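You operate a simulated robot arm through the tools that you are given. There is no shell and no other tool. Be economical: measure what you need, move in short steps, check, and stop when the job is done.

You run a simulated robot arm. Do the job below in one go: nothing can be reset, and whatever is moved stays where it is left.

## Task
Take the yellow cube and put it on the clear end of the white table. Put the green dough on the top of the churn table. Put the yellow dough on the pink-edged foil square. Open the bin lid. Do these in any order.

Only the result counts: the job must be done as asked and must still hold three seconds after the hand-in. Knocking over, shifting, dropping, spilling or breaking anything else fails it. Lids that push on must go on centred and level and be pressed home; caps that screw on are set level and turned clockwise until they are tight.

## Robot
A 6-joint arm with a two-finger gripper on a trunk, on a base that drives. Base frame: it is fixed to the floor where the robot stands at the start and does not move with it; the origin is under the middle of the robot, x ahead of it, y to its left, z up. Lengths are in mm, angles in degrees, forces in N, time in s.
With the tool pointing down near the work surface it reaches from about 280 to 720 mm from the robot's upright axis, wherever it stands. Its first joint turns from -166.0 to 166.0 degrees. Places, roughly: bin lid [2600, 1100, 500]; clear end of the white table [-2500, 2200, 900]; green dough (5x5x4 cm) [500, -500, 900]; pink-edged foil square (6x6x1 cm) [400, -1800, 900]; top of the churn table (58x24 cm) [-4140, -1420, 800]; yellow cube (4x4x3 cm) [500, -200, 900]; yellow dough (5x5x4 cm) [400, -500, 900]. Payload 1.57 kg.
Tool frame: the origin (TCP) lies between the finger pads and is the grasp point; the fingertips stand 21 mm ahead of it; z points along the fingers, y is the line along which they close. Largest opening 70 mm; the body of the gripper starts 50 mm behind the TCP.
Orientation is told as [roll, pitch, yaw] about the base's x, y, z axes, in that order, counted from this pose: with the fingers straight down and closing along the base's y, the tool's x points along the base's -x, its y along +y and its z along -z.

## Interface
- The arm moves only by the tool play_rows. Its arguments are lists of equal length, an entry for each row: "grip": the gripper command, from -1 (fully open) to 1 (shut), values between in proportion; "dp": the shift along the tool's x, y, z in mm, a list of three; "rotation": the turn, a rotation vector about the tool's x, y, z in degrees, a list of three. In form: {"grip": [grip, ...], "dp": [[dx, dy, dz], ...], "rotation": [[rx, ry, rz], ...]}. A call has 1 to 10 rows; each row shifts and turns the commanded pose from where the row before left it, along the tool's axes as they then stand. Rows are played at 5 a second. More than 50 mm and 8.6 degrees between two rows, or a gripper value outside its range, and nothing of the call is played. A pose out of reach is approached as far as the arm can. The call stops where the force on the tool passes 40 N (or 10 N more than at its start, if that is more) or the arm is blocked; 0.2 s more then pass. The fingers move at their own pace and stop on an object; they squeeze with about 30 N. The grip force told is the motor's: it shows also when the fingers shut on nothing. Time passes only in rows, and 0.2 s behind the last, so rows that do not move let the fingers close. The reply holds the time, the measured pose of the TCP, the force on the tool along the base axes, the opening and the grip force, in the units named above and with some noise, with the torque about the TCP (base axes, N m) and any sound that the robot's microphone picked up.
- Cameras (640 x 400 px; columns grow to the right, rows downward): "scene" is now at [9.4, 98.1, 1502.2]; the picture's right is [-0.64, -0.77, 0.00], its down [-0.44, 0.37, -0.82] and it looks along [0.63, -0.52, -0.58] (base axes); focal length 258 px, centre (320, 200). "wrist" rides on the gripper at [79, 4, -81] in the tool frame; the picture's right is [-0.05, 1.00, 0.00], its down [-0.67, -0.04, -0.74] and it looks along [-0.74, -0.04, 0.67] (tool axes); focal length 256 px, centre (320, 200). There is no depth. A picture from a camera that has moved, and an enlarged one, comes with that camera's place and axes in the base frame and with its lens.
- get_image(camera): a new picture of that camera. It takes no simulated time.
- base_move(legs): drives the robot by 1 to 6 legs, each [ahead, left, turn to the left] in mm, mm and degrees, along the robot's own axes; the way and the turn of a leg run together, so that a leg with both is an arc; at most 1500 mm and 180 degrees a leg. The arm and the cameras ride along, it lands a little off, and it stops where it bumps. It gives what a move gives.
- turn_head(pan, tilt): turns the head with the scene camera to pan (to the left, within 155 degrees either way) and tilt (down, from -29 to 69), counted from straight ahead of the robot. It gives what a move gives.
- close_up(camera, box): a new picture of the part [left, top, right, bottom] of that camera's present view, enlarged. It takes no simulated time.
- job_done(): hands the job in; it is judged then, once.

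Work in short steps. Places have to be worked out from the pictures, the camera data and where the tool is seen: move nearer, look again, correct. Check each grasp and each placing, and mend what went wrong. You have 165 turns and 128 pictures in all, those below and enlarged ones among them. Open the gripper and draw the arm clear of the work before you hand the job in, unless the task says otherwise.

The tools are called after "Emit:" as name(argument=value, ...) on one line, values as JSON. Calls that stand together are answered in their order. play_rows: Moves the arm, as the interface text tells. Its arguments: {"type":"object","properties":{"grip":{"type":"array"},"dp":{"type":"array"},"rotation":{"type":"array"}},"required":["grip","dp","rotation"]} The other tools are called the same way: base_move (legs) drives the base; turn_head (pan, tilt) turns the head that bears the scene camera; get_image (camera) takes a picture; close_up (camera, box) takes an enlarged picture of a part of a camera's view; job_done () hands the job in.

At the start:

```text
clock: 0.0
ee_pos: [272.4, -294.0, 1141.8]
orientation: [0.0, 0.0, 0.1]
force: [-0.4, -0.3, -0.2]
ft_torque: [0.02, 0.0, -0.02]
finger_gap: 70.3
finger_force: 0.1
robot x, y, heading: [0.6, -1.3, -0.1]
head pan, tilt: [-39.9, 35.2]
```

scene: 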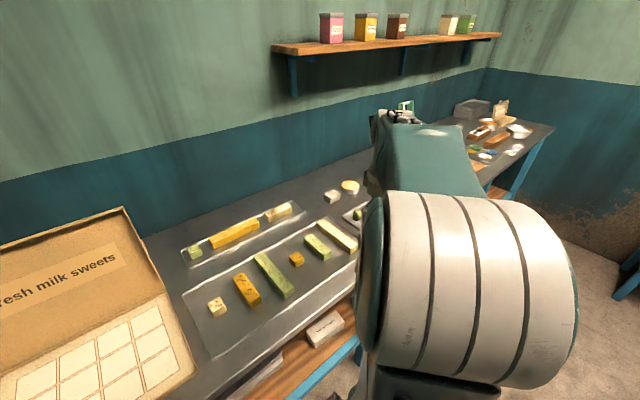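
wrist: 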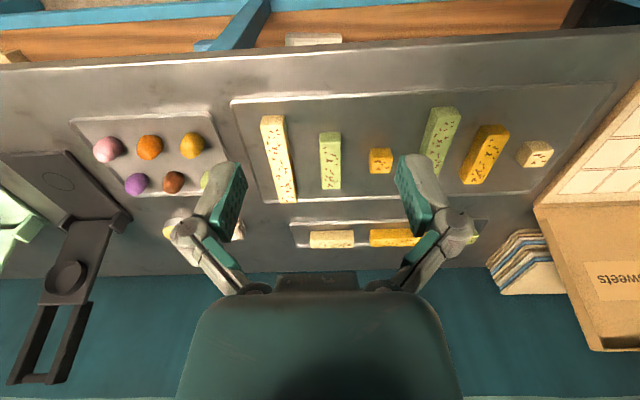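

I start by looking around the room with the head to see obstacles and routes.

Emit:
turn_head(pan=50, tilt=15)

Emit:
get_image(camera="scene")

Emit:
turn_head(pan=140, tilt=15)

Emit:
get_image(camera="scene")

Emit:
turn_head(pan=-130, tilt=15)

Emit:
get_image(camera="scene")

```text
clock: 1.6
ee_pos: [271.9, -292.5, 1142.1]
orientation: [-0.1, 0.0, 0.0]
force: [-0.8, -0.3, -0.4]
ft_torque: [0.03, -0.02, -0.01]
finger_gap: 70.1
finger_force: 0.1
robot x, y, heading: [-4.0, 1.0, -0.0]
head pan, tilt: [50.0, 15.0]
```

```text
125 pictures are left
camera scene: at [2.0, 226.0, 1534.5], right [0.77, -0.64, 0.0], down [-0.17, -0.2, -0.97], along [0.62, 0.74, -0.26], focal length 258 px, centre (320, 200)
```

scene: 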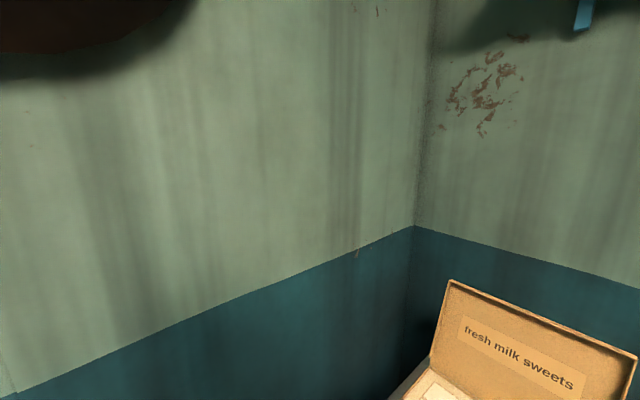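

```text
clock: 3.3
ee_pos: [272.9, -293.5, 1141.6]
orientation: [0.0, 0.0, -0.1]
force: [0.0, 0.6, -0.2]
ft_torque: [0.0, -0.02, 0.0]
finger_gap: 69.9
finger_force: 0.1
robot x, y, heading: [-0.7, -2.4, 0.1]
head pan, tilt: [140.0, 15.0]
```

```text
124 pictures are left
camera scene: at [-129.6, 214.6, 1534.6], right [0.64, 0.77, 0.0], down [0.2, -0.17, -0.97], along [-0.74, 0.62, -0.26], focal length 258 px, centre (320, 200)
```

scene: 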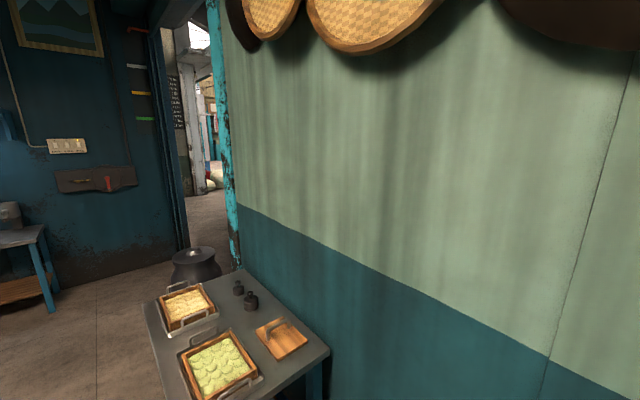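

```text
clock: 7.0
ee_pos: [272.0, -293.1, 1141.4]
orientation: [0.0, 0.0, 0.1]
force: [-0.2, 0.5, -0.4]
ft_torque: [0.03, -0.01, 0.01]
finger_gap: 70.1
finger_force: 0.1
robot x, y, heading: [-0.8, 2.9, 0.1]
head pan, tilt: [-130.0, 15.0]
```

```text
123 pictures are left
camera scene: at [-118.1, 82.9, 1534.6], right [-0.77, 0.64, 0.0], down [0.17, 0.2, -0.97], along [-0.62, -0.74, -0.26], focal length 258 px, centre (320, 200)
```

scene: 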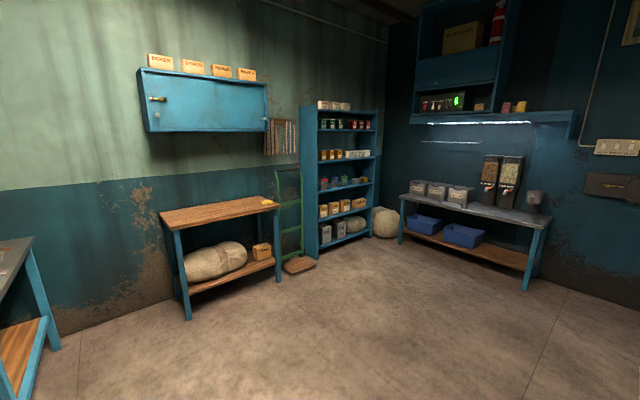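

Balls lie on the tray by [416,-497] (yellow) and [483,-504] (green). I move the hand over in front of them for a better look.

Emit:
play_rows(grip=[-1, -1, -1, -1, -1], dp=[[-14, -40, 6], [-14, -40, 6], [-14, -40, 6], [-14, -40, 6], [-14, -40, 6]], rotation=[[0, 0, 0], [0, 0, 0], [0, 0, 0], [0, 0, 0], [0, 0, 0]])

Emit:
get_image(camera="wrist")

Emit:
turn_head(pan=-50, tilt=40)

Emit:
get_image(camera="scene")

```text
clock: 8.2
ee_pos: [342.8, -494.1, 1110.9]
orientation: [0.2, 0.0, 0.0]
force: [0.0, -0.9, -0.2]
ft_torque: [0.04, -0.03, 0.0]
finger_gap: 70.1
finger_force: 0.1
robot x, y, heading: [-1.2, -3.3, -0.1]
head pan, tilt: [-130.0, 15.0]
```

```text
122 pictures are left
camera wrist: at [263.5, -491.1, 1192.3], right [0.05, 1.0, 0.0], down [0.67, -0.04, 0.74], along [0.74, -0.04, -0.67], focal length 256 px, centre (320, 200)
```

wrist: 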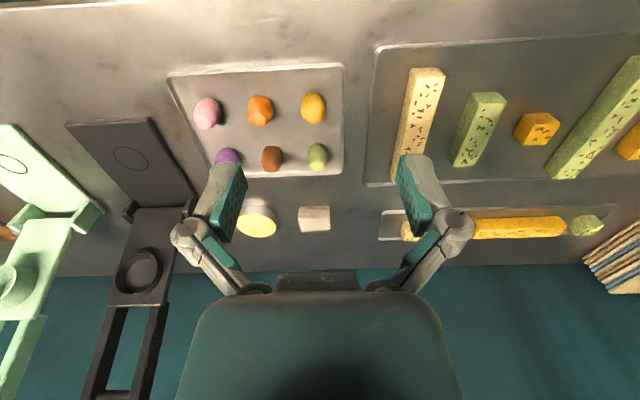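

```text
clock: 9.8
ee_pos: [342.8, -492.3, 1110.7]
orientation: [0.1, 0.1, 0.0]
force: [-0.4, 0.9, 0.7]
ft_torque: [0.01, 0.04, 0.03]
finger_gap: 70.2
finger_force: 0.0
robot x, y, heading: [-1.6, 1.8, 0.1]
head pan, tilt: [-50.0, 40.0]
```

```text
121 pictures are left
camera scene: at [-2.9, 87.6, 1495.1], right [-0.77, -0.64, 0.0], down [-0.41, 0.49, -0.77], along [0.49, -0.59, -0.64], focal length 258 px, centre (320, 200)
```

scene: 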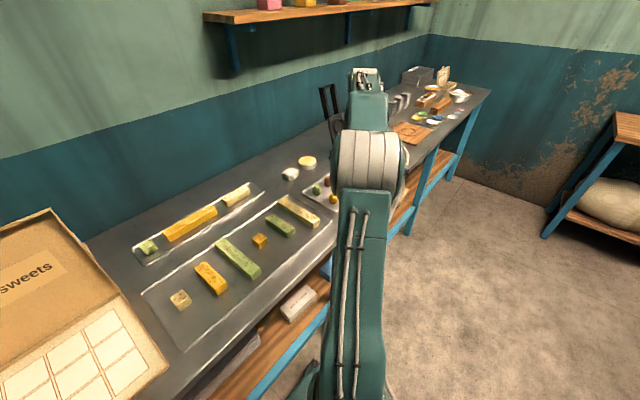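

Triangulating the two wrist pictures puts the yellow dough at about [429,-509,881], with the neighbours 69 mm off. I move above it and look again.

Emit:
play_rows(grip=[-0.7, -0.7, -0.7, -0.7, -0.7], dp=[[-20, -4, 10], [-20, -4, 30], [-20, -4, 40], [-20, -3, 40], [-6, 0, 20]], rotation=[[0, 0, 0], [0, 0, 0], [0, 0, 0], [0, 0, 0], [0, 0, 0]])

Emit:
get_image(camera="wrist")

```text
clock: 11.0
ee_pos: [428.7, -509.0, 970.9]
orientation: [0.2, 0.1, 0.0]
force: [-0.1, 0.2, 0.5]
ft_torque: [0.01, 0.02, 0.01]
finger_gap: 59.4
finger_force: 0.1
robot x, y, heading: [-0.7, 0.5, 0.5]
head pan, tilt: [-50.0, 40.0]
```

```text
120 pictures are left
camera wrist: at [349.6, -504.4, 1052.8], right [0.05, 1.0, 0.0], down [0.67, -0.04, 0.74], along [0.74, -0.04, -0.67], focal length 256 px, centre (320, 200)
```

wrist: 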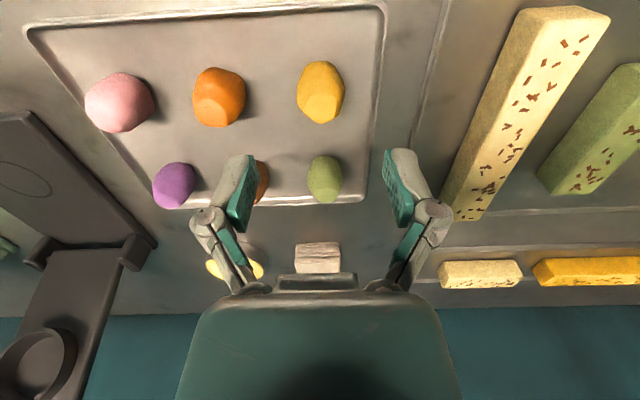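

The yellow dough is right under the TCP (~[430,-508]). I go down, close and read.

Emit:
play_rows(grip=[-0.7, -0.7, -0.7, -0.7, 0.3, 0.3, 0.3], dp=[[0, 0, 30], [0, 0, 30], [0, 0, 16], [0, 0, 8], [0, 0, 0], [0, 0, 0], [0, 0, 0]], rotation=[[0, 0, 0], [0, 0, 0], [0, 0, 0], [0, 0, 0], [0, 0, 0], [0, 0, 0], [0, 0, 0]])

Emit:
get_image(camera="wrist")

```text
clock: 12.6
ee_pos: [427.9, -508.2, 886.3]
orientation: [0.1, 0.0, 0.1]
force: [0.0, -1.5, 5.4]
ft_torque: [-0.01, -0.03, 0.0]
finger_gap: 32.9
finger_force: 30.2
robot x, y, heading: [-1.7, -2.9, 0.2]
head pan, tilt: [-50.0, 40.0]
```

```text
119 pictures are left
camera wrist: at [349.1, -504.7, 969.1], right [0.05, 1.0, 0.0], down [0.67, -0.04, 0.74], along [0.74, -0.04, -0.67], focal length 256 px, centre (320, 200)
```

wrist: 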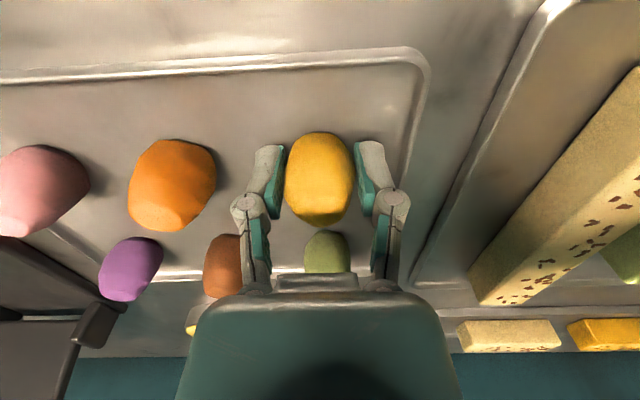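

The dough is held (32.9 mm, 30 N). I lift it and draw back before driving along the counter.

Emit:
play_rows(grip=[0.3, 0.3, 0.3, 0.3, 0.3, 0.3, 0.3], dp=[[0, 0, -20], [0, 0, -40], [0, 0, -45], [0, 0, -45], [30, 15, -45], [40, 25, -30], [40, 25, -20]], rotation=[[0, 0, 0], [0, 0, 0], [0, 0, 0], [0, 0, 0], [0, 0, 0], [0, 0, 0], [0, 0, 0]])

Emit:
base_move(legs=[[0, -1200, 0]])

Emit:
get_image(camera="wrist")

Emit:
get_image(camera="scene")

```text
refused: row 5 steps farther than a row can; nothing moved
```

```text
clock: 14.2
ee_pos: [429.9, -592.1, 887.5]
orientation: [1.2, 0.4, 0.1]
force: [-3.6, 36.0, 24.6]
ft_torque: [-0.21, -0.02, -0.04]
finger_gap: 32.6
finger_force: 30.4
robot x, y, heading: [1.6, -93.9, 0.2]
head pan, tilt: [-50.0, 40.0]
stopped in leg 1: the force on the tool passed its limit at 66 N (the readings are from after the stop); the commanded pose is now the measured one
```

```text
118 pictures are left
camera wrist: at [350.9, -591.3, 969.6], right [0.05, 1.0, 0.02], down [0.67, -0.05, 0.74], along [0.74, -0.02, -0.67], focal length 256 px, centre (320, 200)
```

wrist: 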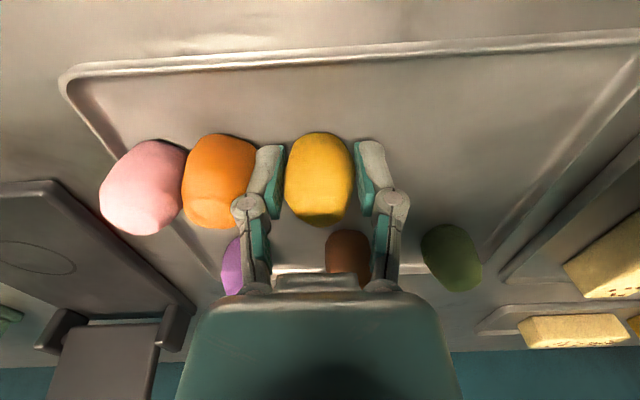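

```text
117 pictures are left
camera scene: at [-4.3, -0.9, 1495.0], right [-0.77, -0.64, 0.0], down [-0.41, 0.49, -0.77], along [0.49, -0.59, -0.64], focal length 258 px, centre (320, 200)
```

scene: 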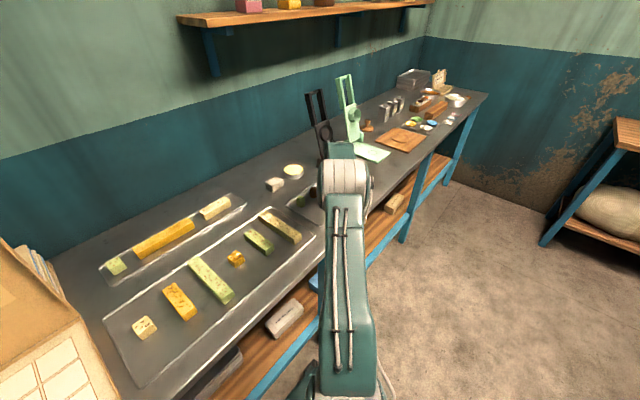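

My lift was refused (row too long) and the drive then dragged the hand into the orange and pink dough; I must mend that. First I lift straight up, carefully in one call, and look.

Emit:
play_rows(grip=[0.3, 0.3, 0.3, 0.3, 0.3, 0.3], dp=[[0, 0, -15], [0, 0, -25], [0, 0, -40], [0, 0, -40], [0, 0, -20], [0, 0, 0]], rotation=[[0, 0, 0], [0, 0, 0], [0, 0, 0], [1.2, 0.4, 0], [0, 0, 0], [0, 0, 0]])

Emit:
get_image(camera="wrist")

```text
clock: 15.6
ee_pos: [428.5, -598.1, 1023.8]
orientation: [-0.2, 0.9, 0.0]
force: [0.7, 0.5, -0.6]
ft_torque: [0.02, 0.02, -0.02]
finger_gap: 32.7
finger_force: 30.0
robot x, y, heading: [4.7, -89.7, -0.3]
head pan, tilt: [-50.0, 40.0]
```

```text
116 pictures are left
camera wrist: at [351.0, -594.2, 1107.5], right [0.05, 1.0, 0.0], down [0.68, -0.03, 0.73], along [0.73, -0.04, -0.68], focal length 256 px, centre (320, 200)
```

wrist: 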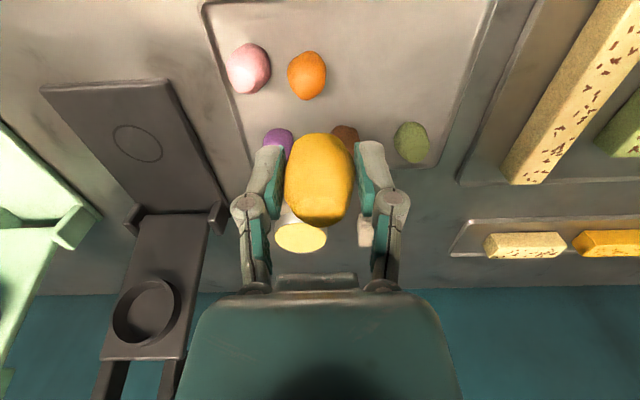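

The yellow dough is safely held. I deliver it first, then restore orange and pink. I raise and draw back.

Emit:
play_rows(grip=[0.3, 0.3, 0.3], dp=[[0, 0, -40], [20, 0, -40], [40, 10, -20]], rotation=[[0, -0.9, 0], [0, 0, 0], [0, 0, 0]])

```text
clock: 16.4
ee_pos: [369.8, -585.4, 1125.7]
orientation: [-0.2, 0.1, 0.1]
force: [-0.6, 1.3, -0.5]
ft_torque: [-0.01, 0.01, -0.02]
finger_gap: 32.9
finger_force: 30.2
robot x, y, heading: [-1.0, -91.3, -0.1]
head pan, tilt: [-50.0, 40.0]
```

Hand is clear at z 1126. I drive right 1150 mm along the counter.

Emit:
base_move(legs=[[0, -1150, 0]])

Emit:
get_image(camera="wrist")

Emit:
get_image(camera="scene")

```text
clock: 22.2
ee_pos: [361.9, -1730.9, 1124.1]
orientation: [-0.3, 0.0, -0.4]
force: [0.0, 0.7, -0.1]
ft_torque: [0.04, 0.03, 0.03]
finger_gap: 33.0
finger_force: 30.0
robot x, y, heading: [-2.3, -1230.2, -0.4]
head pan, tilt: [-50.0, 40.0]
```

```text
115 pictures are left
camera wrist: at [282.4, -1725.4, 1206.8], right [0.06, 1.0, -0.01], down [0.67, -0.04, 0.75], along [0.74, -0.05, -0.67], focal length 256 px, centre (320, 200)
```

wrist: 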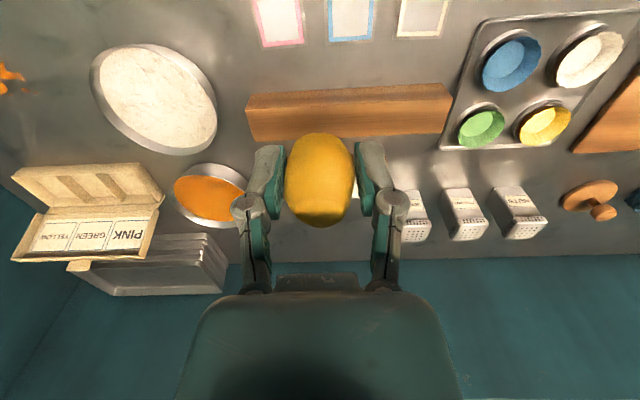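

```text
114 pictures are left
camera scene: at [-6.7, -1143.8, 1495.0], right [-0.77, -0.64, 0.0], down [-0.41, 0.5, -0.77], along [0.49, -0.59, -0.64], focal length 258 px, centre (320, 200)
```

scene: 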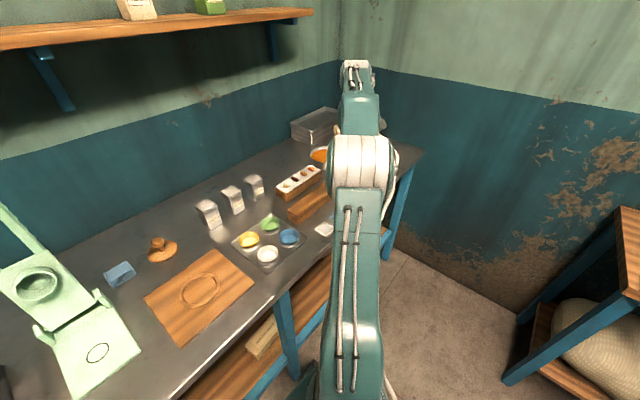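

The pink-edged foil is near [357,-1779]. I move the hand back and over it to see it fully.

Emit:
play_rows(grip=[0.3, 0.3, 0.3, 0.3], dp=[[20, -20, 10], [20, -20, 10], [10, -10, 20], [0, 0, 20]], rotation=[[0, 0, 0], [0, 0, 0], [0, 0, 0], [0, 0, 0]])

Emit:
get_image(camera="wrist")

```text
clock: 23.2
ee_pos: [310.7, -1781.7, 1065.3]
orientation: [-0.4, -0.2, -0.4]
force: [0.2, 0.0, -0.7]
ft_torque: [0.04, -0.01, 0.02]
finger_gap: 32.6
finger_force: 29.8
robot x, y, heading: [-5.1, -1230.0, -0.7]
head pan, tilt: [-50.0, 40.0]
```

```text
113 pictures are left
camera wrist: at [231.9, -1777.0, 1146.9], right [0.06, 1.0, 0.0], down [0.67, -0.04, 0.75], along [0.74, -0.05, -0.67], focal length 256 px, centre (320, 200)
```

wrist: 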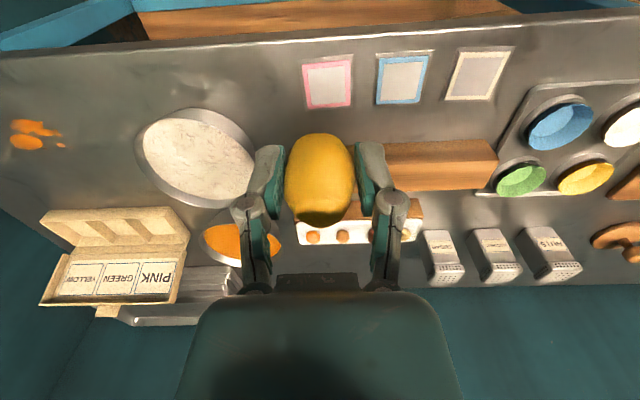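

Foil centre works out to about [351,-1777] on a top near z 868. I move over it at z 960 and check.

Emit:
play_rows(grip=[0.3, 0.3, 0.3, 0.3], dp=[[-20, 2, 20], [-20, 2, 25], [0, 0, 30], [0, 0, 30]], rotation=[[0, 0, 0], [0, 0, 0], [0, 0, 0], [0, 0, 0]])

Emit:
get_image(camera="wrist")

```text
clock: 24.2
ee_pos: [349.9, -1778.6, 960.5]
orientation: [-0.3, -0.1, -0.4]
force: [0.5, 0.6, -0.9]
ft_torque: [0.02, 0.01, -0.02]
finger_gap: 32.6
finger_force: 30.1
robot x, y, heading: [-2.8, -1232.9, -0.2]
head pan, tilt: [-50.0, 40.0]
```

```text
112 pictures are left
camera wrist: at [271.3, -1773.2, 1041.4], right [0.06, 1.0, -0.01], down [0.67, -0.04, 0.75], along [0.74, -0.05, -0.67], focal length 256 px, centre (320, 200)
```

wrist: 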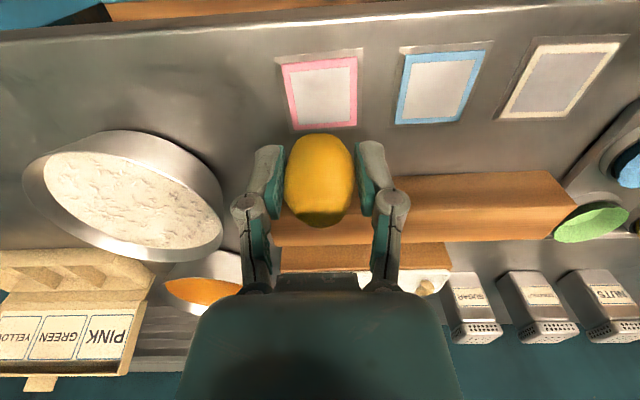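

Dough is centred over the foil (centre ≈ [352,-1778]). I lower gently.

Emit:
play_rows(grip=[0.3, 0.3, 0.3, 0.3, 0.3], dp=[[-2, 0, 30], [0, 0, 25], [0, 0, 10], [0, 0, 5], [0, 0, 0]], rotation=[[0, 0, 0], [0, 0, 0], [0, 0, 0], [0, 0, 0], [0, 0, 0]])

```text
clock: 25.4
ee_pos: [353.0, -1778.6, 888.9]
orientation: [-0.3, 0.0, -0.4]
force: [0.5, 0.8, -1.0]
ft_torque: [-0.01, 0.0, -0.03]
finger_gap: 32.8
finger_force: 29.6
robot x, y, heading: [-5.8, -1235.2, -0.5]
head pan, tilt: [-50.0, 40.0]
```

No contact yet; I lower in 1.5–2 mm steps.

Emit:
play_rows(grip=[0.3, 0.3, 0.3], dp=[[0, 0, 2], [0, 0, 2], [0, 0, 0]], rotation=[[0, 0, 0], [0, 0, 0], [0, 0, 0]])

Emit:
get_image(camera="wrist")

```text
clock: 26.2
ee_pos: [354.2, -1778.3, 886.0]
orientation: [-0.3, 0.0, -0.4]
force: [-0.8, 0.2, 0.9]
ft_torque: [0.05, 0.01, -0.02]
finger_gap: 32.7
finger_force: 29.4
robot x, y, heading: [-7.9, -1231.2, -0.3]
head pan, tilt: [-50.0, 40.0]
```

```text
111 pictures are left
camera wrist: at [274.2, -1773.3, 967.6], right [0.06, 1.0, 0.0], down [0.67, -0.04, 0.75], along [0.74, -0.05, -0.67], focal length 256 px, centre (320, 200)
```

wrist: 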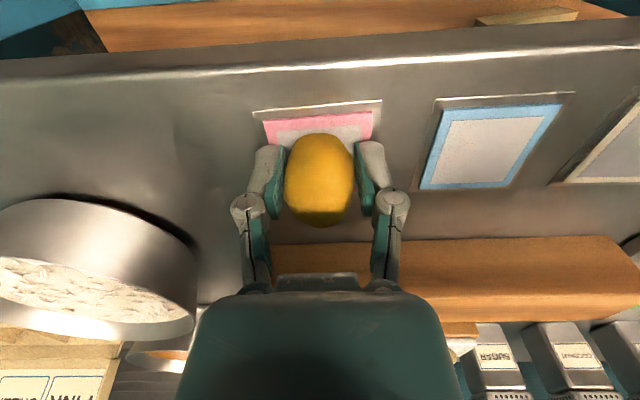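

Dough is above the middle of the foil; still no contact. I go down a bit more.

Emit:
play_rows(grip=[0.3, 0.3, 0.3, 0.3], dp=[[0, 0, 1.5], [0, 0, 1.5], [0, 0, 1], [0, 0, 0]], rotation=[[0, 0, 0], [0, 0, 0], [0, 0, 0], [0, 0, 0]])

```text
clock: 27.2
ee_pos: [354.3, -1778.2, 884.9]
orientation: [-0.5, -0.2, -0.3]
force: [0.0, -1.2, 22.4]
ft_torque: [0.02, -0.02, -0.04]
finger_gap: 32.7
finger_force: 30.0
robot x, y, heading: [-3.3, -1233.9, -0.3]
head pan, tilt: [-50.0, 40.0]
```

Contact (22 N). I ease up 1.5 mm, open slowly and rise.

Emit:
play_rows(grip=[0.3, 0.0, -0.3, -0.6, -0.6, -0.6, -0.6], dp=[[0, 0, -2], [0, 0, 0], [0, 0, 0], [0, 0, 0], [0, 0, -30], [0, 0, -40], [0, 0, -40]], rotation=[[0, 0, 0], [0, 0, 0], [0, 0, 0], [0, 0, 0], [0, 0, 0], [0, 0, 0], [0, 0, 0]])

Emit:
get_image(camera="wrist")

```text
clock: 28.8
ee_pos: [354.8, -1777.2, 994.6]
orientation: [-0.2, 0.1, -0.4]
force: [0.6, -0.4, -1.1]
ft_torque: [0.03, -0.01, 0.01]
finger_gap: 56.0
finger_force: 0.0
robot x, y, heading: [-6.4, -1232.4, -0.6]
head pan, tilt: [-50.0, 40.0]
```

```text
110 pictures are left
camera wrist: at [275.5, -1772.7, 1076.4], right [0.06, 1.0, 0.0], down [0.67, -0.04, 0.75], along [0.74, -0.05, -0.67], focal length 256 px, centre (320, 200)
```

wrist: 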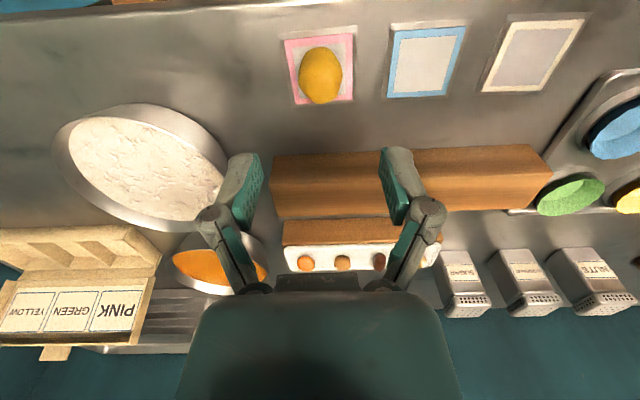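

The yellow dough sits on the foil. I raise the hand and drive back to mend the orange and pink dough.

Emit:
play_rows(grip=[-0.7, -0.7, -0.7], dp=[[0, 0, -45], [0, 20, -40], [-20, 40, -20]], rotation=[[0, 0, 0], [0, 0, 0], [0, 0, 0.4]])

```text
clock: 29.6
ee_pos: [374.3, -1714.8, 1099.9]
orientation: [-0.3, -0.1, -0.8]
force: [0.2, 0.5, 0.8]
ft_torque: [0.01, -0.02, 0.0]
finger_gap: 59.5
finger_force: 0.1
robot x, y, heading: [-2.4, -1231.3, -0.5]
head pan, tilt: [-50.0, 40.0]
```

Clear at z 1100; driving back left.

Emit:
base_move(legs=[[0, 1100, 0.5]])

Emit:
get_image(camera="wrist")

```text
clock: 35.2
ee_pos: [381.3, -615.4, 1099.3]
orientation: [-0.2, -0.1, -0.2]
force: [0.1, 0.8, -0.1]
ft_torque: [0.02, -0.01, -0.01]
finger_gap: 59.4
finger_force: 0.0
robot x, y, heading: [1.2, -135.0, 0.5]
head pan, tilt: [-50.0, 40.0]
```

```text
109 pictures are left
camera wrist: at [302.9, -610.4, 1179.8], right [0.05, 1.0, 0.0], down [0.67, -0.03, 0.75], along [0.74, -0.04, -0.67], focal length 256 px, centre (320, 200)
```

wrist: 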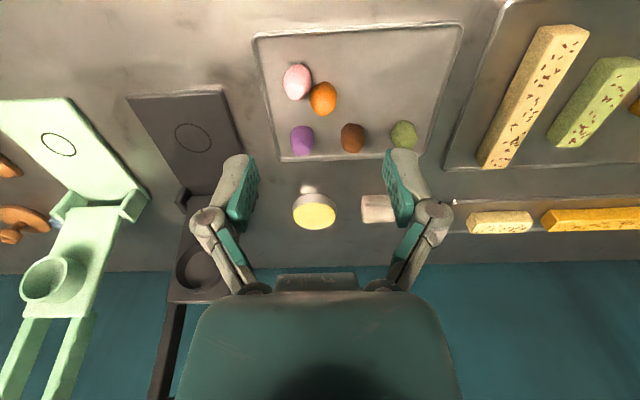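

The orange one has rolled against the pink (orange ≈ [449,-615], pink ≈ [428,-645], back within ~4 mm of its start). I approach the orange with the hand yawed ~57° to close clear of the pink.

Emit:
play_rows(grip=[-0.7, -0.7, -0.7, -0.7, -0.7, -0.7, -0.7, -0.7, -0.7], dp=[[-30, 0, 35], [-30, 0, 35], [0, 0, 0], [0, 0, 0], [0, 0, 0], [0, 0, 0], [0, 0, 0], [0, 0, 0], [0, 0, 0]], rotation=[[0, 0, 0], [0, 0, 0], [0, 0, -8.2], [0, 0, -8.2], [0, 0, -8.2], [0, 0, -8.2], [0, 0, -8.2], [0, 0, -8.2], [0, 0, -8.2]])

Emit:
get_image(camera="wrist")

```text
clock: 37.2
ee_pos: [442.8, -614.2, 1029.9]
orientation: [-0.2, 0.2, 57.4]
force: [0.4, 0.3, 0.1]
ft_torque: [0.02, -0.03, -0.02]
finger_gap: 59.6
finger_force: 0.1
robot x, y, heading: [-3.0, -136.5, 0.2]
head pan, tilt: [-50.0, 40.0]
```

```text
108 pictures are left
camera wrist: at [396.3, -678.6, 1110.7], right [-0.81, 0.58, 0.0], down [0.39, 0.55, 0.74], along [0.43, 0.6, -0.67], focal length 256 px, centre (320, 200)
```

wrist: 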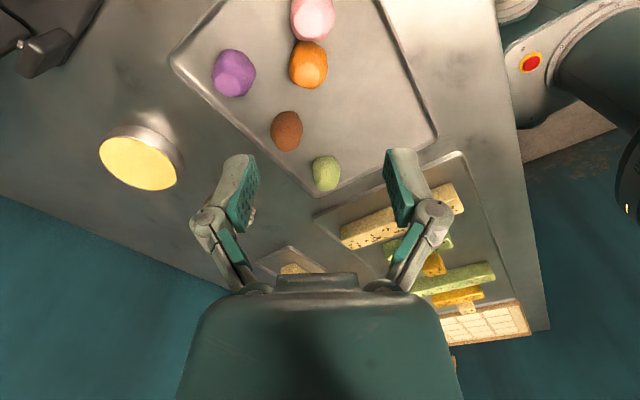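

Orange at [452,-617], pink directly in line, so fingers pass clear. I descend and close gently.

Emit:
play_rows(grip=[-0.7, -0.7, -0.7, -0.7, -0.7, 0.3, 0.3, 0.3], dp=[[-2.6, -9.6, 20], [0, 0, 40], [0, 0, 40], [0, 0, 30], [0, 0, 12], [0, 0, 0], [0, 0, 0], [0, 0, 0]], rotation=[[0, 0, 0], [0, 0, 0], [0, 0, 0], [0, 0, 0], [0, 0, 0], [0, 0, 0], [0, 0, 0], [0, 0, 0]])

Emit:
get_image(camera="wrist")

```text
clock: 39.0
ee_pos: [452.3, -615.9, 885.9]
orientation: [-0.2, 0.2, 57.3]
force: [-0.8, 0.6, 6.1]
ft_torque: [0.05, 0.01, -0.02]
finger_gap: 32.3
finger_force: 29.9
robot x, y, heading: [-1.1, -135.0, 0.3]
head pan, tilt: [-50.0, 40.0]
```

```text
107 pictures are left
camera wrist: at [405.5, -681.0, 968.9], right [-0.81, 0.58, 0.0], down [0.39, 0.55, 0.74], along [0.44, 0.6, -0.67], focal length 256 px, centre (320, 200)
```

wrist: 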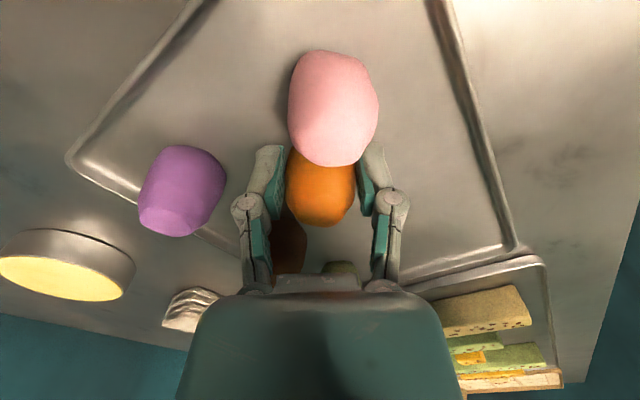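

Orange is held. I lift it 60 mm, carry it to its old place [428,-578] and set it down at the same height.

Emit:
play_rows(grip=[0.3, 0.3, 0.3, 0.3, 0.3, 0.3, 0.3, 0.3], dp=[[0, 0, -20], [0, 0, -45], [-10, 20, 0], [-9, 21, 0], [0, 0, 40], [0, 0, 20], [0, 0, 4], [0, 0, 0]], rotation=[[0, 0, 0], [0, 0, 0], [0, 0, 0], [0, 0, 0], [0, 0, 0], [0, 0, 0], [0, 0, 0], [0, 0, 0]])

```text
clock: 40.9
ee_pos: [426.8, -579.6, 888.2]
orientation: [-0.2, 0.2, 57.2]
force: [0.1, 0.0, -0.8]
ft_torque: [0.05, 0.0, -0.01]
finger_gap: 32.4
finger_force: 30.3
robot x, y, heading: [-2.1, -132.8, 0.4]
head pan, tilt: [-50.0, 40.0]
```

Not yet touching; I lower 2 mm more, release and rise.

Emit:
play_rows(grip=[0.3, 0.3, 0.1, -0.2, -0.6, -0.6, -0.6, -0.6], dp=[[0, 0, 1.5], [0, 0, 0.7], [0, 0, 0], [0, 0, 0], [0, 0, 0], [0, 0, -30], [0, 0, -45], [0, 0, -45]], rotation=[[0, 0, 0], [0, 0, 0], [0, 0, 0], [0, 0, 0], [0, 0, 0], [0, 0, 0], [0, 0, 0], [0, 0, 0]])

Emit:
play_rows(grip=[-0.7, -0.7, -0.7, -0.7, -0.7, -0.7, -0.7, -0.7], dp=[[0, 0, -30], [0, 0, 0], [0, 0, 0], [0, 0, 0], [0, 0, 0], [0, 0, 0], [0, 0, 0], [0, 0, 0]], rotation=[[0, 0, 0], [0, 0, 8.2], [0, 0, 8.2], [0, 0, 8.2], [0, 0, 8.2], [0, 0, 8.2], [0, 0, 8.2], [0, 0, 8.2]])

Emit:
get_image(camera="wrist")

```text
clock: 42.6
ee_pos: [428.5, -576.8, 1005.9]
orientation: [-0.1, 0.2, 57.4]
force: [0.4, -0.9, -0.3]
ft_torque: [0.02, -0.01, -0.01]
finger_gap: 56.1
finger_force: 0.1
robot x, y, heading: [-3.2, -135.6, 0.3]
head pan, tilt: [-50.0, 40.0]
```

```text
clock: 44.5
ee_pos: [426.3, -579.1, 1034.7]
orientation: [-0.2, 0.1, -0.2]
force: [-0.1, 0.5, 0.2]
ft_torque: [0.02, -0.03, -0.03]
finger_gap: 59.4
finger_force: 0.1
robot x, y, heading: [-1.8, -136.5, 0.2]
head pan, tilt: [-50.0, 40.0]
```

```text
106 pictures are left
camera wrist: at [348.4, -573.7, 1117.0], right [0.06, 1.0, 0.0], down [0.67, -0.03, 0.75], along [0.74, -0.05, -0.67], focal length 256 px, centre (320, 200)
```

wrist: 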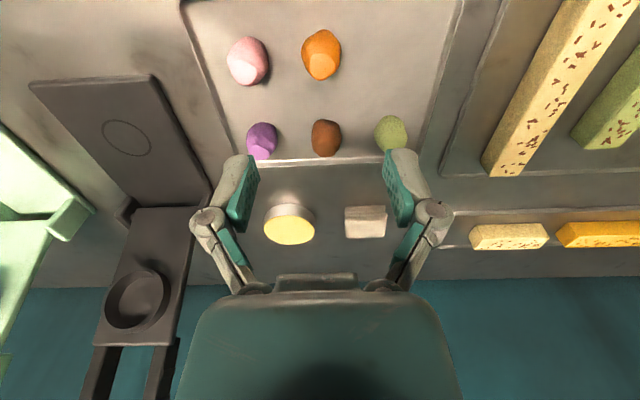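

Orange is back on [426,-579]. Pink sits ~6 mm right of its start (-649), so I'll re-centre it too using the same yawed grasp.

Emit:
play_rows(grip=[-0.7, -0.7, -0.7, -0.7, -0.7, -0.7, -0.7, -0.7, -0.7], dp=[[0, -32, 0], [0, -32, 0], [0, 0, 0], [0, 0, 0], [0, 0, 0], [0, 0, 0], [0, 0, 0], [0, 0, 0], [0, 0, 0]], rotation=[[0, 0, 0], [0, 0, 0], [0, 0, -8.2], [0, 0, -8.2], [0, 0, -8.2], [0, 0, -8.2], [0, 0, -8.2], [0, 0, -8.2], [0, 0, -8.2]])

Emit:
get_image(camera="wrist")

```text
clock: 46.5
ee_pos: [427.8, -641.4, 1035.0]
orientation: [-0.1, 0.2, 57.5]
force: [0.3, 0.1, 1.0]
ft_torque: [0.01, -0.01, 0.0]
finger_gap: 59.5
finger_force: 0.0
robot x, y, heading: [-2.1, -134.0, 0.1]
head pan, tilt: [-50.0, 40.0]
```

```text
105 pictures are left
camera wrist: at [381.6, -707.1, 1117.7], right [-0.81, 0.58, 0.0], down [0.39, 0.55, 0.74], along [0.43, 0.6, -0.67], focal length 256 px, centre (320, 200)
```

wrist: 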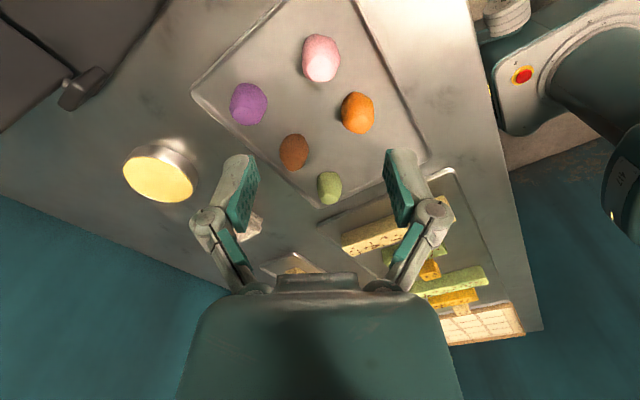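

Pink is centred at [428,-641]. Descend, grip, lift slightly, shift 8 mm in -y, set down, release.

Emit:
play_rows(grip=[-0.7, -0.7, -0.7, -0.7, -0.7, 0.3, 0.3, 0.3, 0.3, 0.3], dp=[[0, 0, 40], [0, 0, 40], [0, 0, 40], [0, 0, 20], [0, 0, 8.5], [0, 0, 0], [0, 0, 0], [0, 0, -5], [6.7, -4.3, 0], [0, 0, 4.5]], rotation=[[0, 0, 0], [0, 0, 0], [0, 0, 0], [0, 0, 0], [0, 0, 0], [0, 0, 0], [0, 0, 0], [0, 0, 0], [0, 0, 0], [0, 0, 0]])

Emit:
play_rows(grip=[0.3, 0.1, -0.2, -0.6, -0.6, -0.6, -0.6], dp=[[0, 0, 0.5], [0, 0, 0], [0, 0, 0], [0, 0, 0], [0, 0, -30], [0, 0, -45], [0, 0, -45]], rotation=[[0, 0, 0], [0, 0, 0], [0, 0, 0], [0, 0, 0], [0, 0, 0], [0, 0, 0], [0, 0, 0]])

Emit:
play_rows(grip=[-0.7, -0.7, -0.7, -0.7, -0.7, -0.7, -0.7, -0.7], dp=[[0, 0, -30], [0, 0, 0], [0, 0, 0], [0, 0, 0], [0, 0, 0], [0, 0, 0], [0, 0, 0], [0, 0, 0]], rotation=[[0, 0, 0], [0, 0, 8.2], [0, 0, 8.2], [0, 0, 8.2], [0, 0, 8.2], [0, 0, 8.2], [0, 0, 8.2], [0, 0, 8.2]])

Emit:
get_image(camera="wrist")

```text
clock: 48.6
ee_pos: [426.2, -652.0, 887.7]
orientation: [-0.2, 0.2, 57.3]
force: [0.7, 0.2, 1.8]
ft_torque: [0.01, -0.03, 0.03]
finger_gap: 32.1
finger_force: 29.8
robot x, y, heading: [-3.7, -135.0, 0.2]
head pan, tilt: [-50.0, 40.0]
```

```text
clock: 50.2
ee_pos: [429.3, -650.9, 1007.9]
orientation: [-0.2, 0.1, 57.3]
force: [0.1, -0.1, -0.1]
ft_torque: [-0.03, 0.01, 0.03]
finger_gap: 56.0
finger_force: 0.1
robot x, y, heading: [-6.6, -135.0, 0.3]
head pan, tilt: [-50.0, 40.0]
```

```text
clock: 52.0
ee_pos: [428.0, -650.6, 1038.1]
orientation: [-0.4, 0.0, -0.3]
force: [-0.1, 0.4, -0.2]
ft_torque: [-0.05, 0.0, -0.03]
finger_gap: 59.4
finger_force: 0.0
robot x, y, heading: [-1.6, -133.2, 0.2]
head pan, tilt: [-50.0, 40.0]
```

```text
104 pictures are left
camera wrist: at [348.0, -645.9, 1119.0], right [0.06, 1.0, 0.0], down [0.67, -0.03, 0.75], along [0.74, -0.05, -0.67], focal length 256 px, centre (320, 200)
```

wrist: 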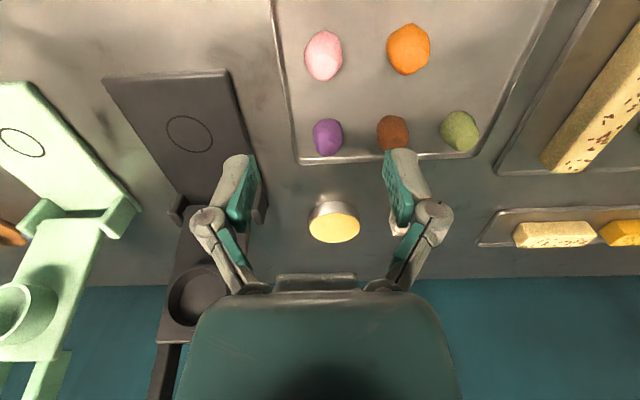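

Both are restored. Next the green dough at ≈[507,-509]: I move above it.

Emit:
play_rows(grip=[-0.7, -0.7, -0.7, -0.7, -0.7], dp=[[-16, 30, 0], [-16, 30, 0], [-16, 30, 10], [-16, 26, 20], [-15, 26, 20]], rotation=[[0, 0, 0], [0, 0, 0], [0, 0, 0], [0, 0, 0], [0, 0, 0]])

Emit:
get_image(camera="wrist")

```text
clock: 53.2
ee_pos: [507.0, -508.4, 986.9]
orientation: [-0.3, -0.1, -0.1]
force: [-0.4, 0.7, 0.3]
ft_torque: [0.01, 0.01, 0.0]
finger_gap: 59.6
finger_force: 0.0
robot x, y, heading: [-2.1, -133.8, 0.1]
head pan, tilt: [-50.0, 40.0]
```

```text
103 pictures are left
camera wrist: at [428.0, -502.8, 1069.2], right [0.06, 1.0, -0.01], down [0.67, -0.03, 0.75], along [0.74, -0.04, -0.67], focal length 256 px, centre (320, 200)
```

wrist: 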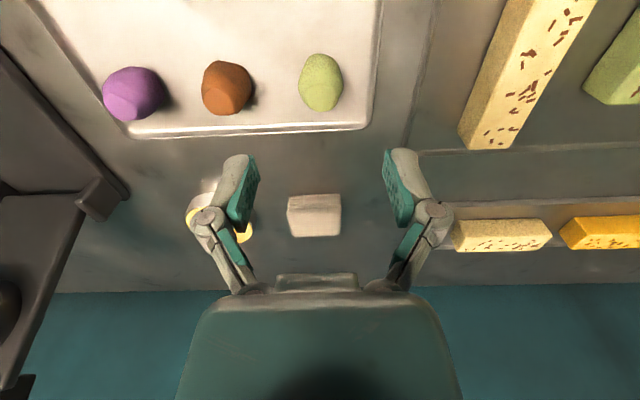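

Green is centred at [508,-507]. Descend and close.

Emit:
play_rows(grip=[-0.7, -0.7, -0.7, -0.7, 0.3, 0.3, 0.3], dp=[[-1, 1, 40], [0, 0, 40], [0, 0, 12], [0, 0, 7], [0, 0, 0], [0, 0, 0], [0, 0, 0]], rotation=[[0, 0, 0], [0, 0, 0], [0, 0, 0], [0, 0, 0], [0, 0, 0], [0, 0, 0], [0, 0, 0]])

```text
clock: 54.9
ee_pos: [508.2, -508.0, 887.3]
orientation: [-0.2, -0.1, -0.2]
force: [-1.5, -0.1, 1.7]
ft_torque: [0.04, 0.06, 0.0]
finger_gap: 32.3
finger_force: 30.2
robot x, y, heading: [-2.1, -135.8, 0.5]
head pan, tilt: [-50.0, 40.0]
```

Held (32.3 mm). I lift well up and draw back toward the robot.

Emit:
play_rows(grip=[0.3, 0.3, 0.3, 0.3, 0.3, 0.3, 0.3, 0.3, 0.3], dp=[[0, 0, -30], [0, 0, -45], [0, 0, -45], [10, 0, -45], [25, 0, -40], [40, 10, -20], [40, 10, -20], [40, 10, 0], [40, 10, 0]], rotation=[[0, 0, 0], [0, 0, 0], [0, 0, 0], [0, 0, 0], [0, 0, 0], [0, 0, 0], [0, 0, 0], [0, 0, 0], [0, 0, 0]])

Emit:
get_image(camera="wrist")

```text
clock: 56.9
ee_pos: [310.9, -466.0, 1134.3]
orientation: [-0.2, -0.1, -0.1]
force: [-0.6, 0.9, -0.8]
ft_torque: [-0.01, 0.0, 0.02]
finger_gap: 32.2
finger_force: 30.5
robot x, y, heading: [-1.7, -136.0, 0.1]
head pan, tilt: [-50.0, 40.0]
```

```text
102 pictures are left
camera wrist: at [232.2, -460.5, 1215.4], right [0.06, 1.0, -0.01], down [0.67, -0.03, 0.75], along [0.74, -0.04, -0.67], focal length 256 px, centre (320, 200)
```

wrist: 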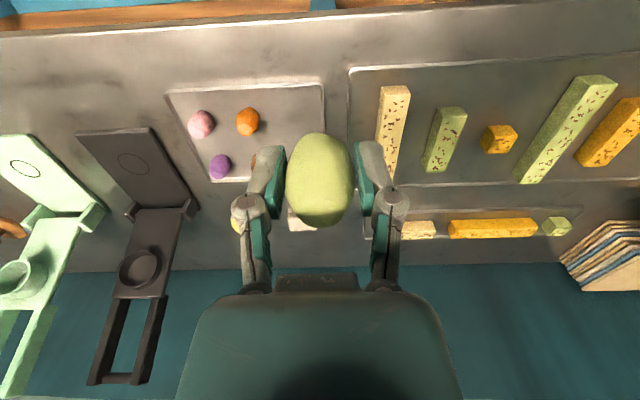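

Holding the green dough. I back away from the counter to mid-room, then look toward the churn table.

Emit:
base_move(legs=[[-900, -600, 0]])

Emit:
turn_head(pan=-155, tilt=12)

Emit:
get_image(camera="scene")

Emit:
turn_head(pan=150, tilt=15)

Emit:
get_image(camera="scene")

```text
clock: 62.4
ee_pos: [-593.2, -1069.4, 1134.5]
orientation: [-0.4, -0.1, -0.1]
force: [-0.2, -0.7, -0.9]
ft_torque: [0.0, -0.01, 0.0]
finger_gap: 32.2
finger_force: 30.5
robot x, y, heading: [-909.8, -740.0, 0.2]
head pan, tilt: [-50.0, 40.0]
```

```text
clock: 64.2
ee_pos: [-593.7, -1069.4, 1133.2]
orientation: [-0.3, 0.0, -0.1]
force: [0.1, 0.6, -0.3]
ft_torque: [0.03, 0.0, 0.01]
finger_gap: 32.1
finger_force: 29.7
robot x, y, heading: [-908.3, -738.0, 0.6]
head pan, tilt: [-154.7, 12.0]
```

```text
101 pictures are left
camera scene: at [-1050.8, -624.6, 1539.5], right [-0.43, 0.9, 0.0], down [0.19, 0.09, -0.98], along [-0.88, -0.42, -0.21], focal length 258 px, centre (320, 200)
```

scene: 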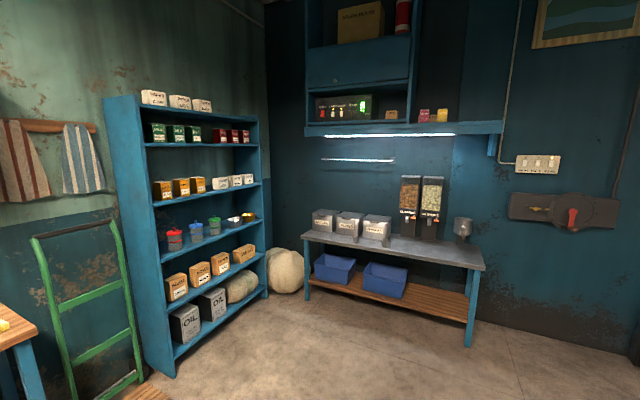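

```text
clock: 68.4
ee_pos: [-594.3, -1068.4, 1133.7]
orientation: [-0.3, 0.1, -0.1]
force: [0.0, -0.2, 0.0]
ft_torque: [0.0, 0.0, 0.01]
finger_gap: 32.1
finger_force: 29.6
robot x, y, heading: [-910.3, -738.1, 0.3]
head pan, tilt: [150.0, 15.0]
```

```text
100 pictures are left
camera scene: at [-1047.8, -538.0, 1534.7], right [0.5, 0.87, 0.0], down [0.22, -0.13, -0.97], along [-0.84, 0.48, -0.26], focal length 258 px, centre (320, 200)
```

scene: 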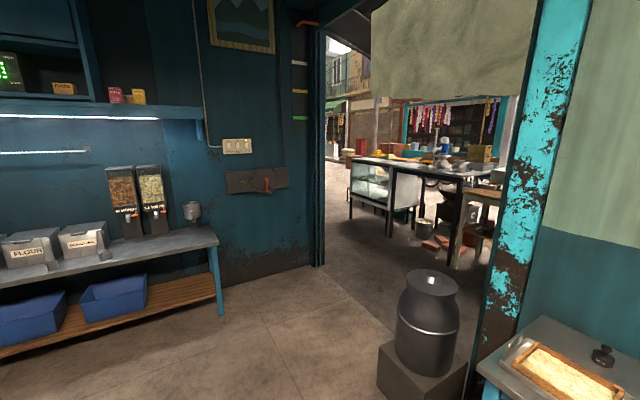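

The room's doorway is at y≈860 between x≈-3480 and -1700 with a churn in its right part; the churn table must be outside beyond the x≈-3500 wall. I turn, drive to in front of the doorway and look out.

Emit:
base_move(legs=[[0, 0, 180], [1600, 0, 0], [0, 0, -90]])

Emit:
turn_head(pan=0, tilt=15)

Emit:
get_image(camera="scene")

```text
refused: 1600 is not a number from -1500 to 1500
```

```text
clock: 70.8
ee_pos: [-594.0, -1071.4, 1133.1]
orientation: [-0.3, 0.0, -0.1]
force: [-0.2, -0.4, 0.1]
ft_torque: [0.03, -0.01, 0.0]
finger_gap: 31.9
finger_force: 30.2
robot x, y, heading: [-907.8, -738.3, 0.5]
head pan, tilt: [0.0, 15.0]
```

```text
99 pictures are left
camera scene: at [-873.3, -583.9, 1534.6], right [0.0, -1.0, 0.0], down [-0.26, 0.0, -0.97], along [0.97, 0.0, -0.26], focal length 258 px, centre (320, 200)
```

scene: 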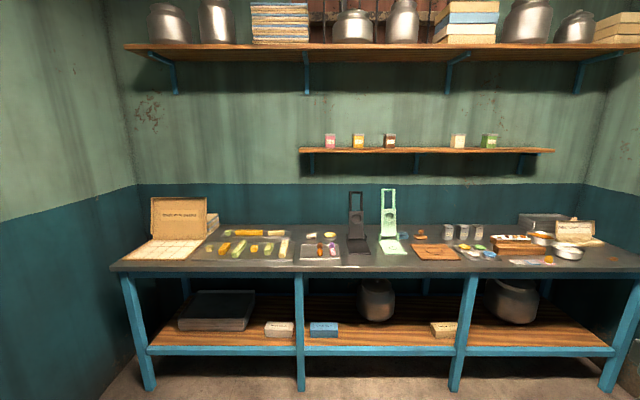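

Leg too long; I split it.

Emit:
base_move(legs=[[0, 0, 179.5], [1400, 0, 0], [200, 0, 0], [0, 0, -90]])

Emit:
get_image(camera="scene")

```text
clock: 90.2
ee_pos: [-2185.2, -413.1, 1133.1]
orientation: [-0.3, 0.0, 88.7]
force: [-0.4, 0.3, -0.6]
ft_torque: [0.01, -0.01, 0.02]
finger_gap: 32.2
finger_force: 30.2
robot x, y, heading: [-2523.0, -721.5, 89.1]
head pan, tilt: [0.0, 15.0]
```

```text
98 pictures are left
camera scene: at [-2675.2, -681.7, 1534.6], right [1.0, -0.02, 0.0], down [0.0, -0.26, -0.97], along [0.02, 0.97, -0.26], focal length 258 px, centre (320, 200)
```

scene: 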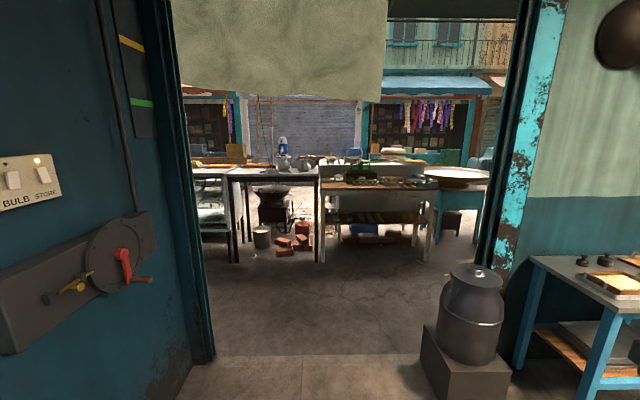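

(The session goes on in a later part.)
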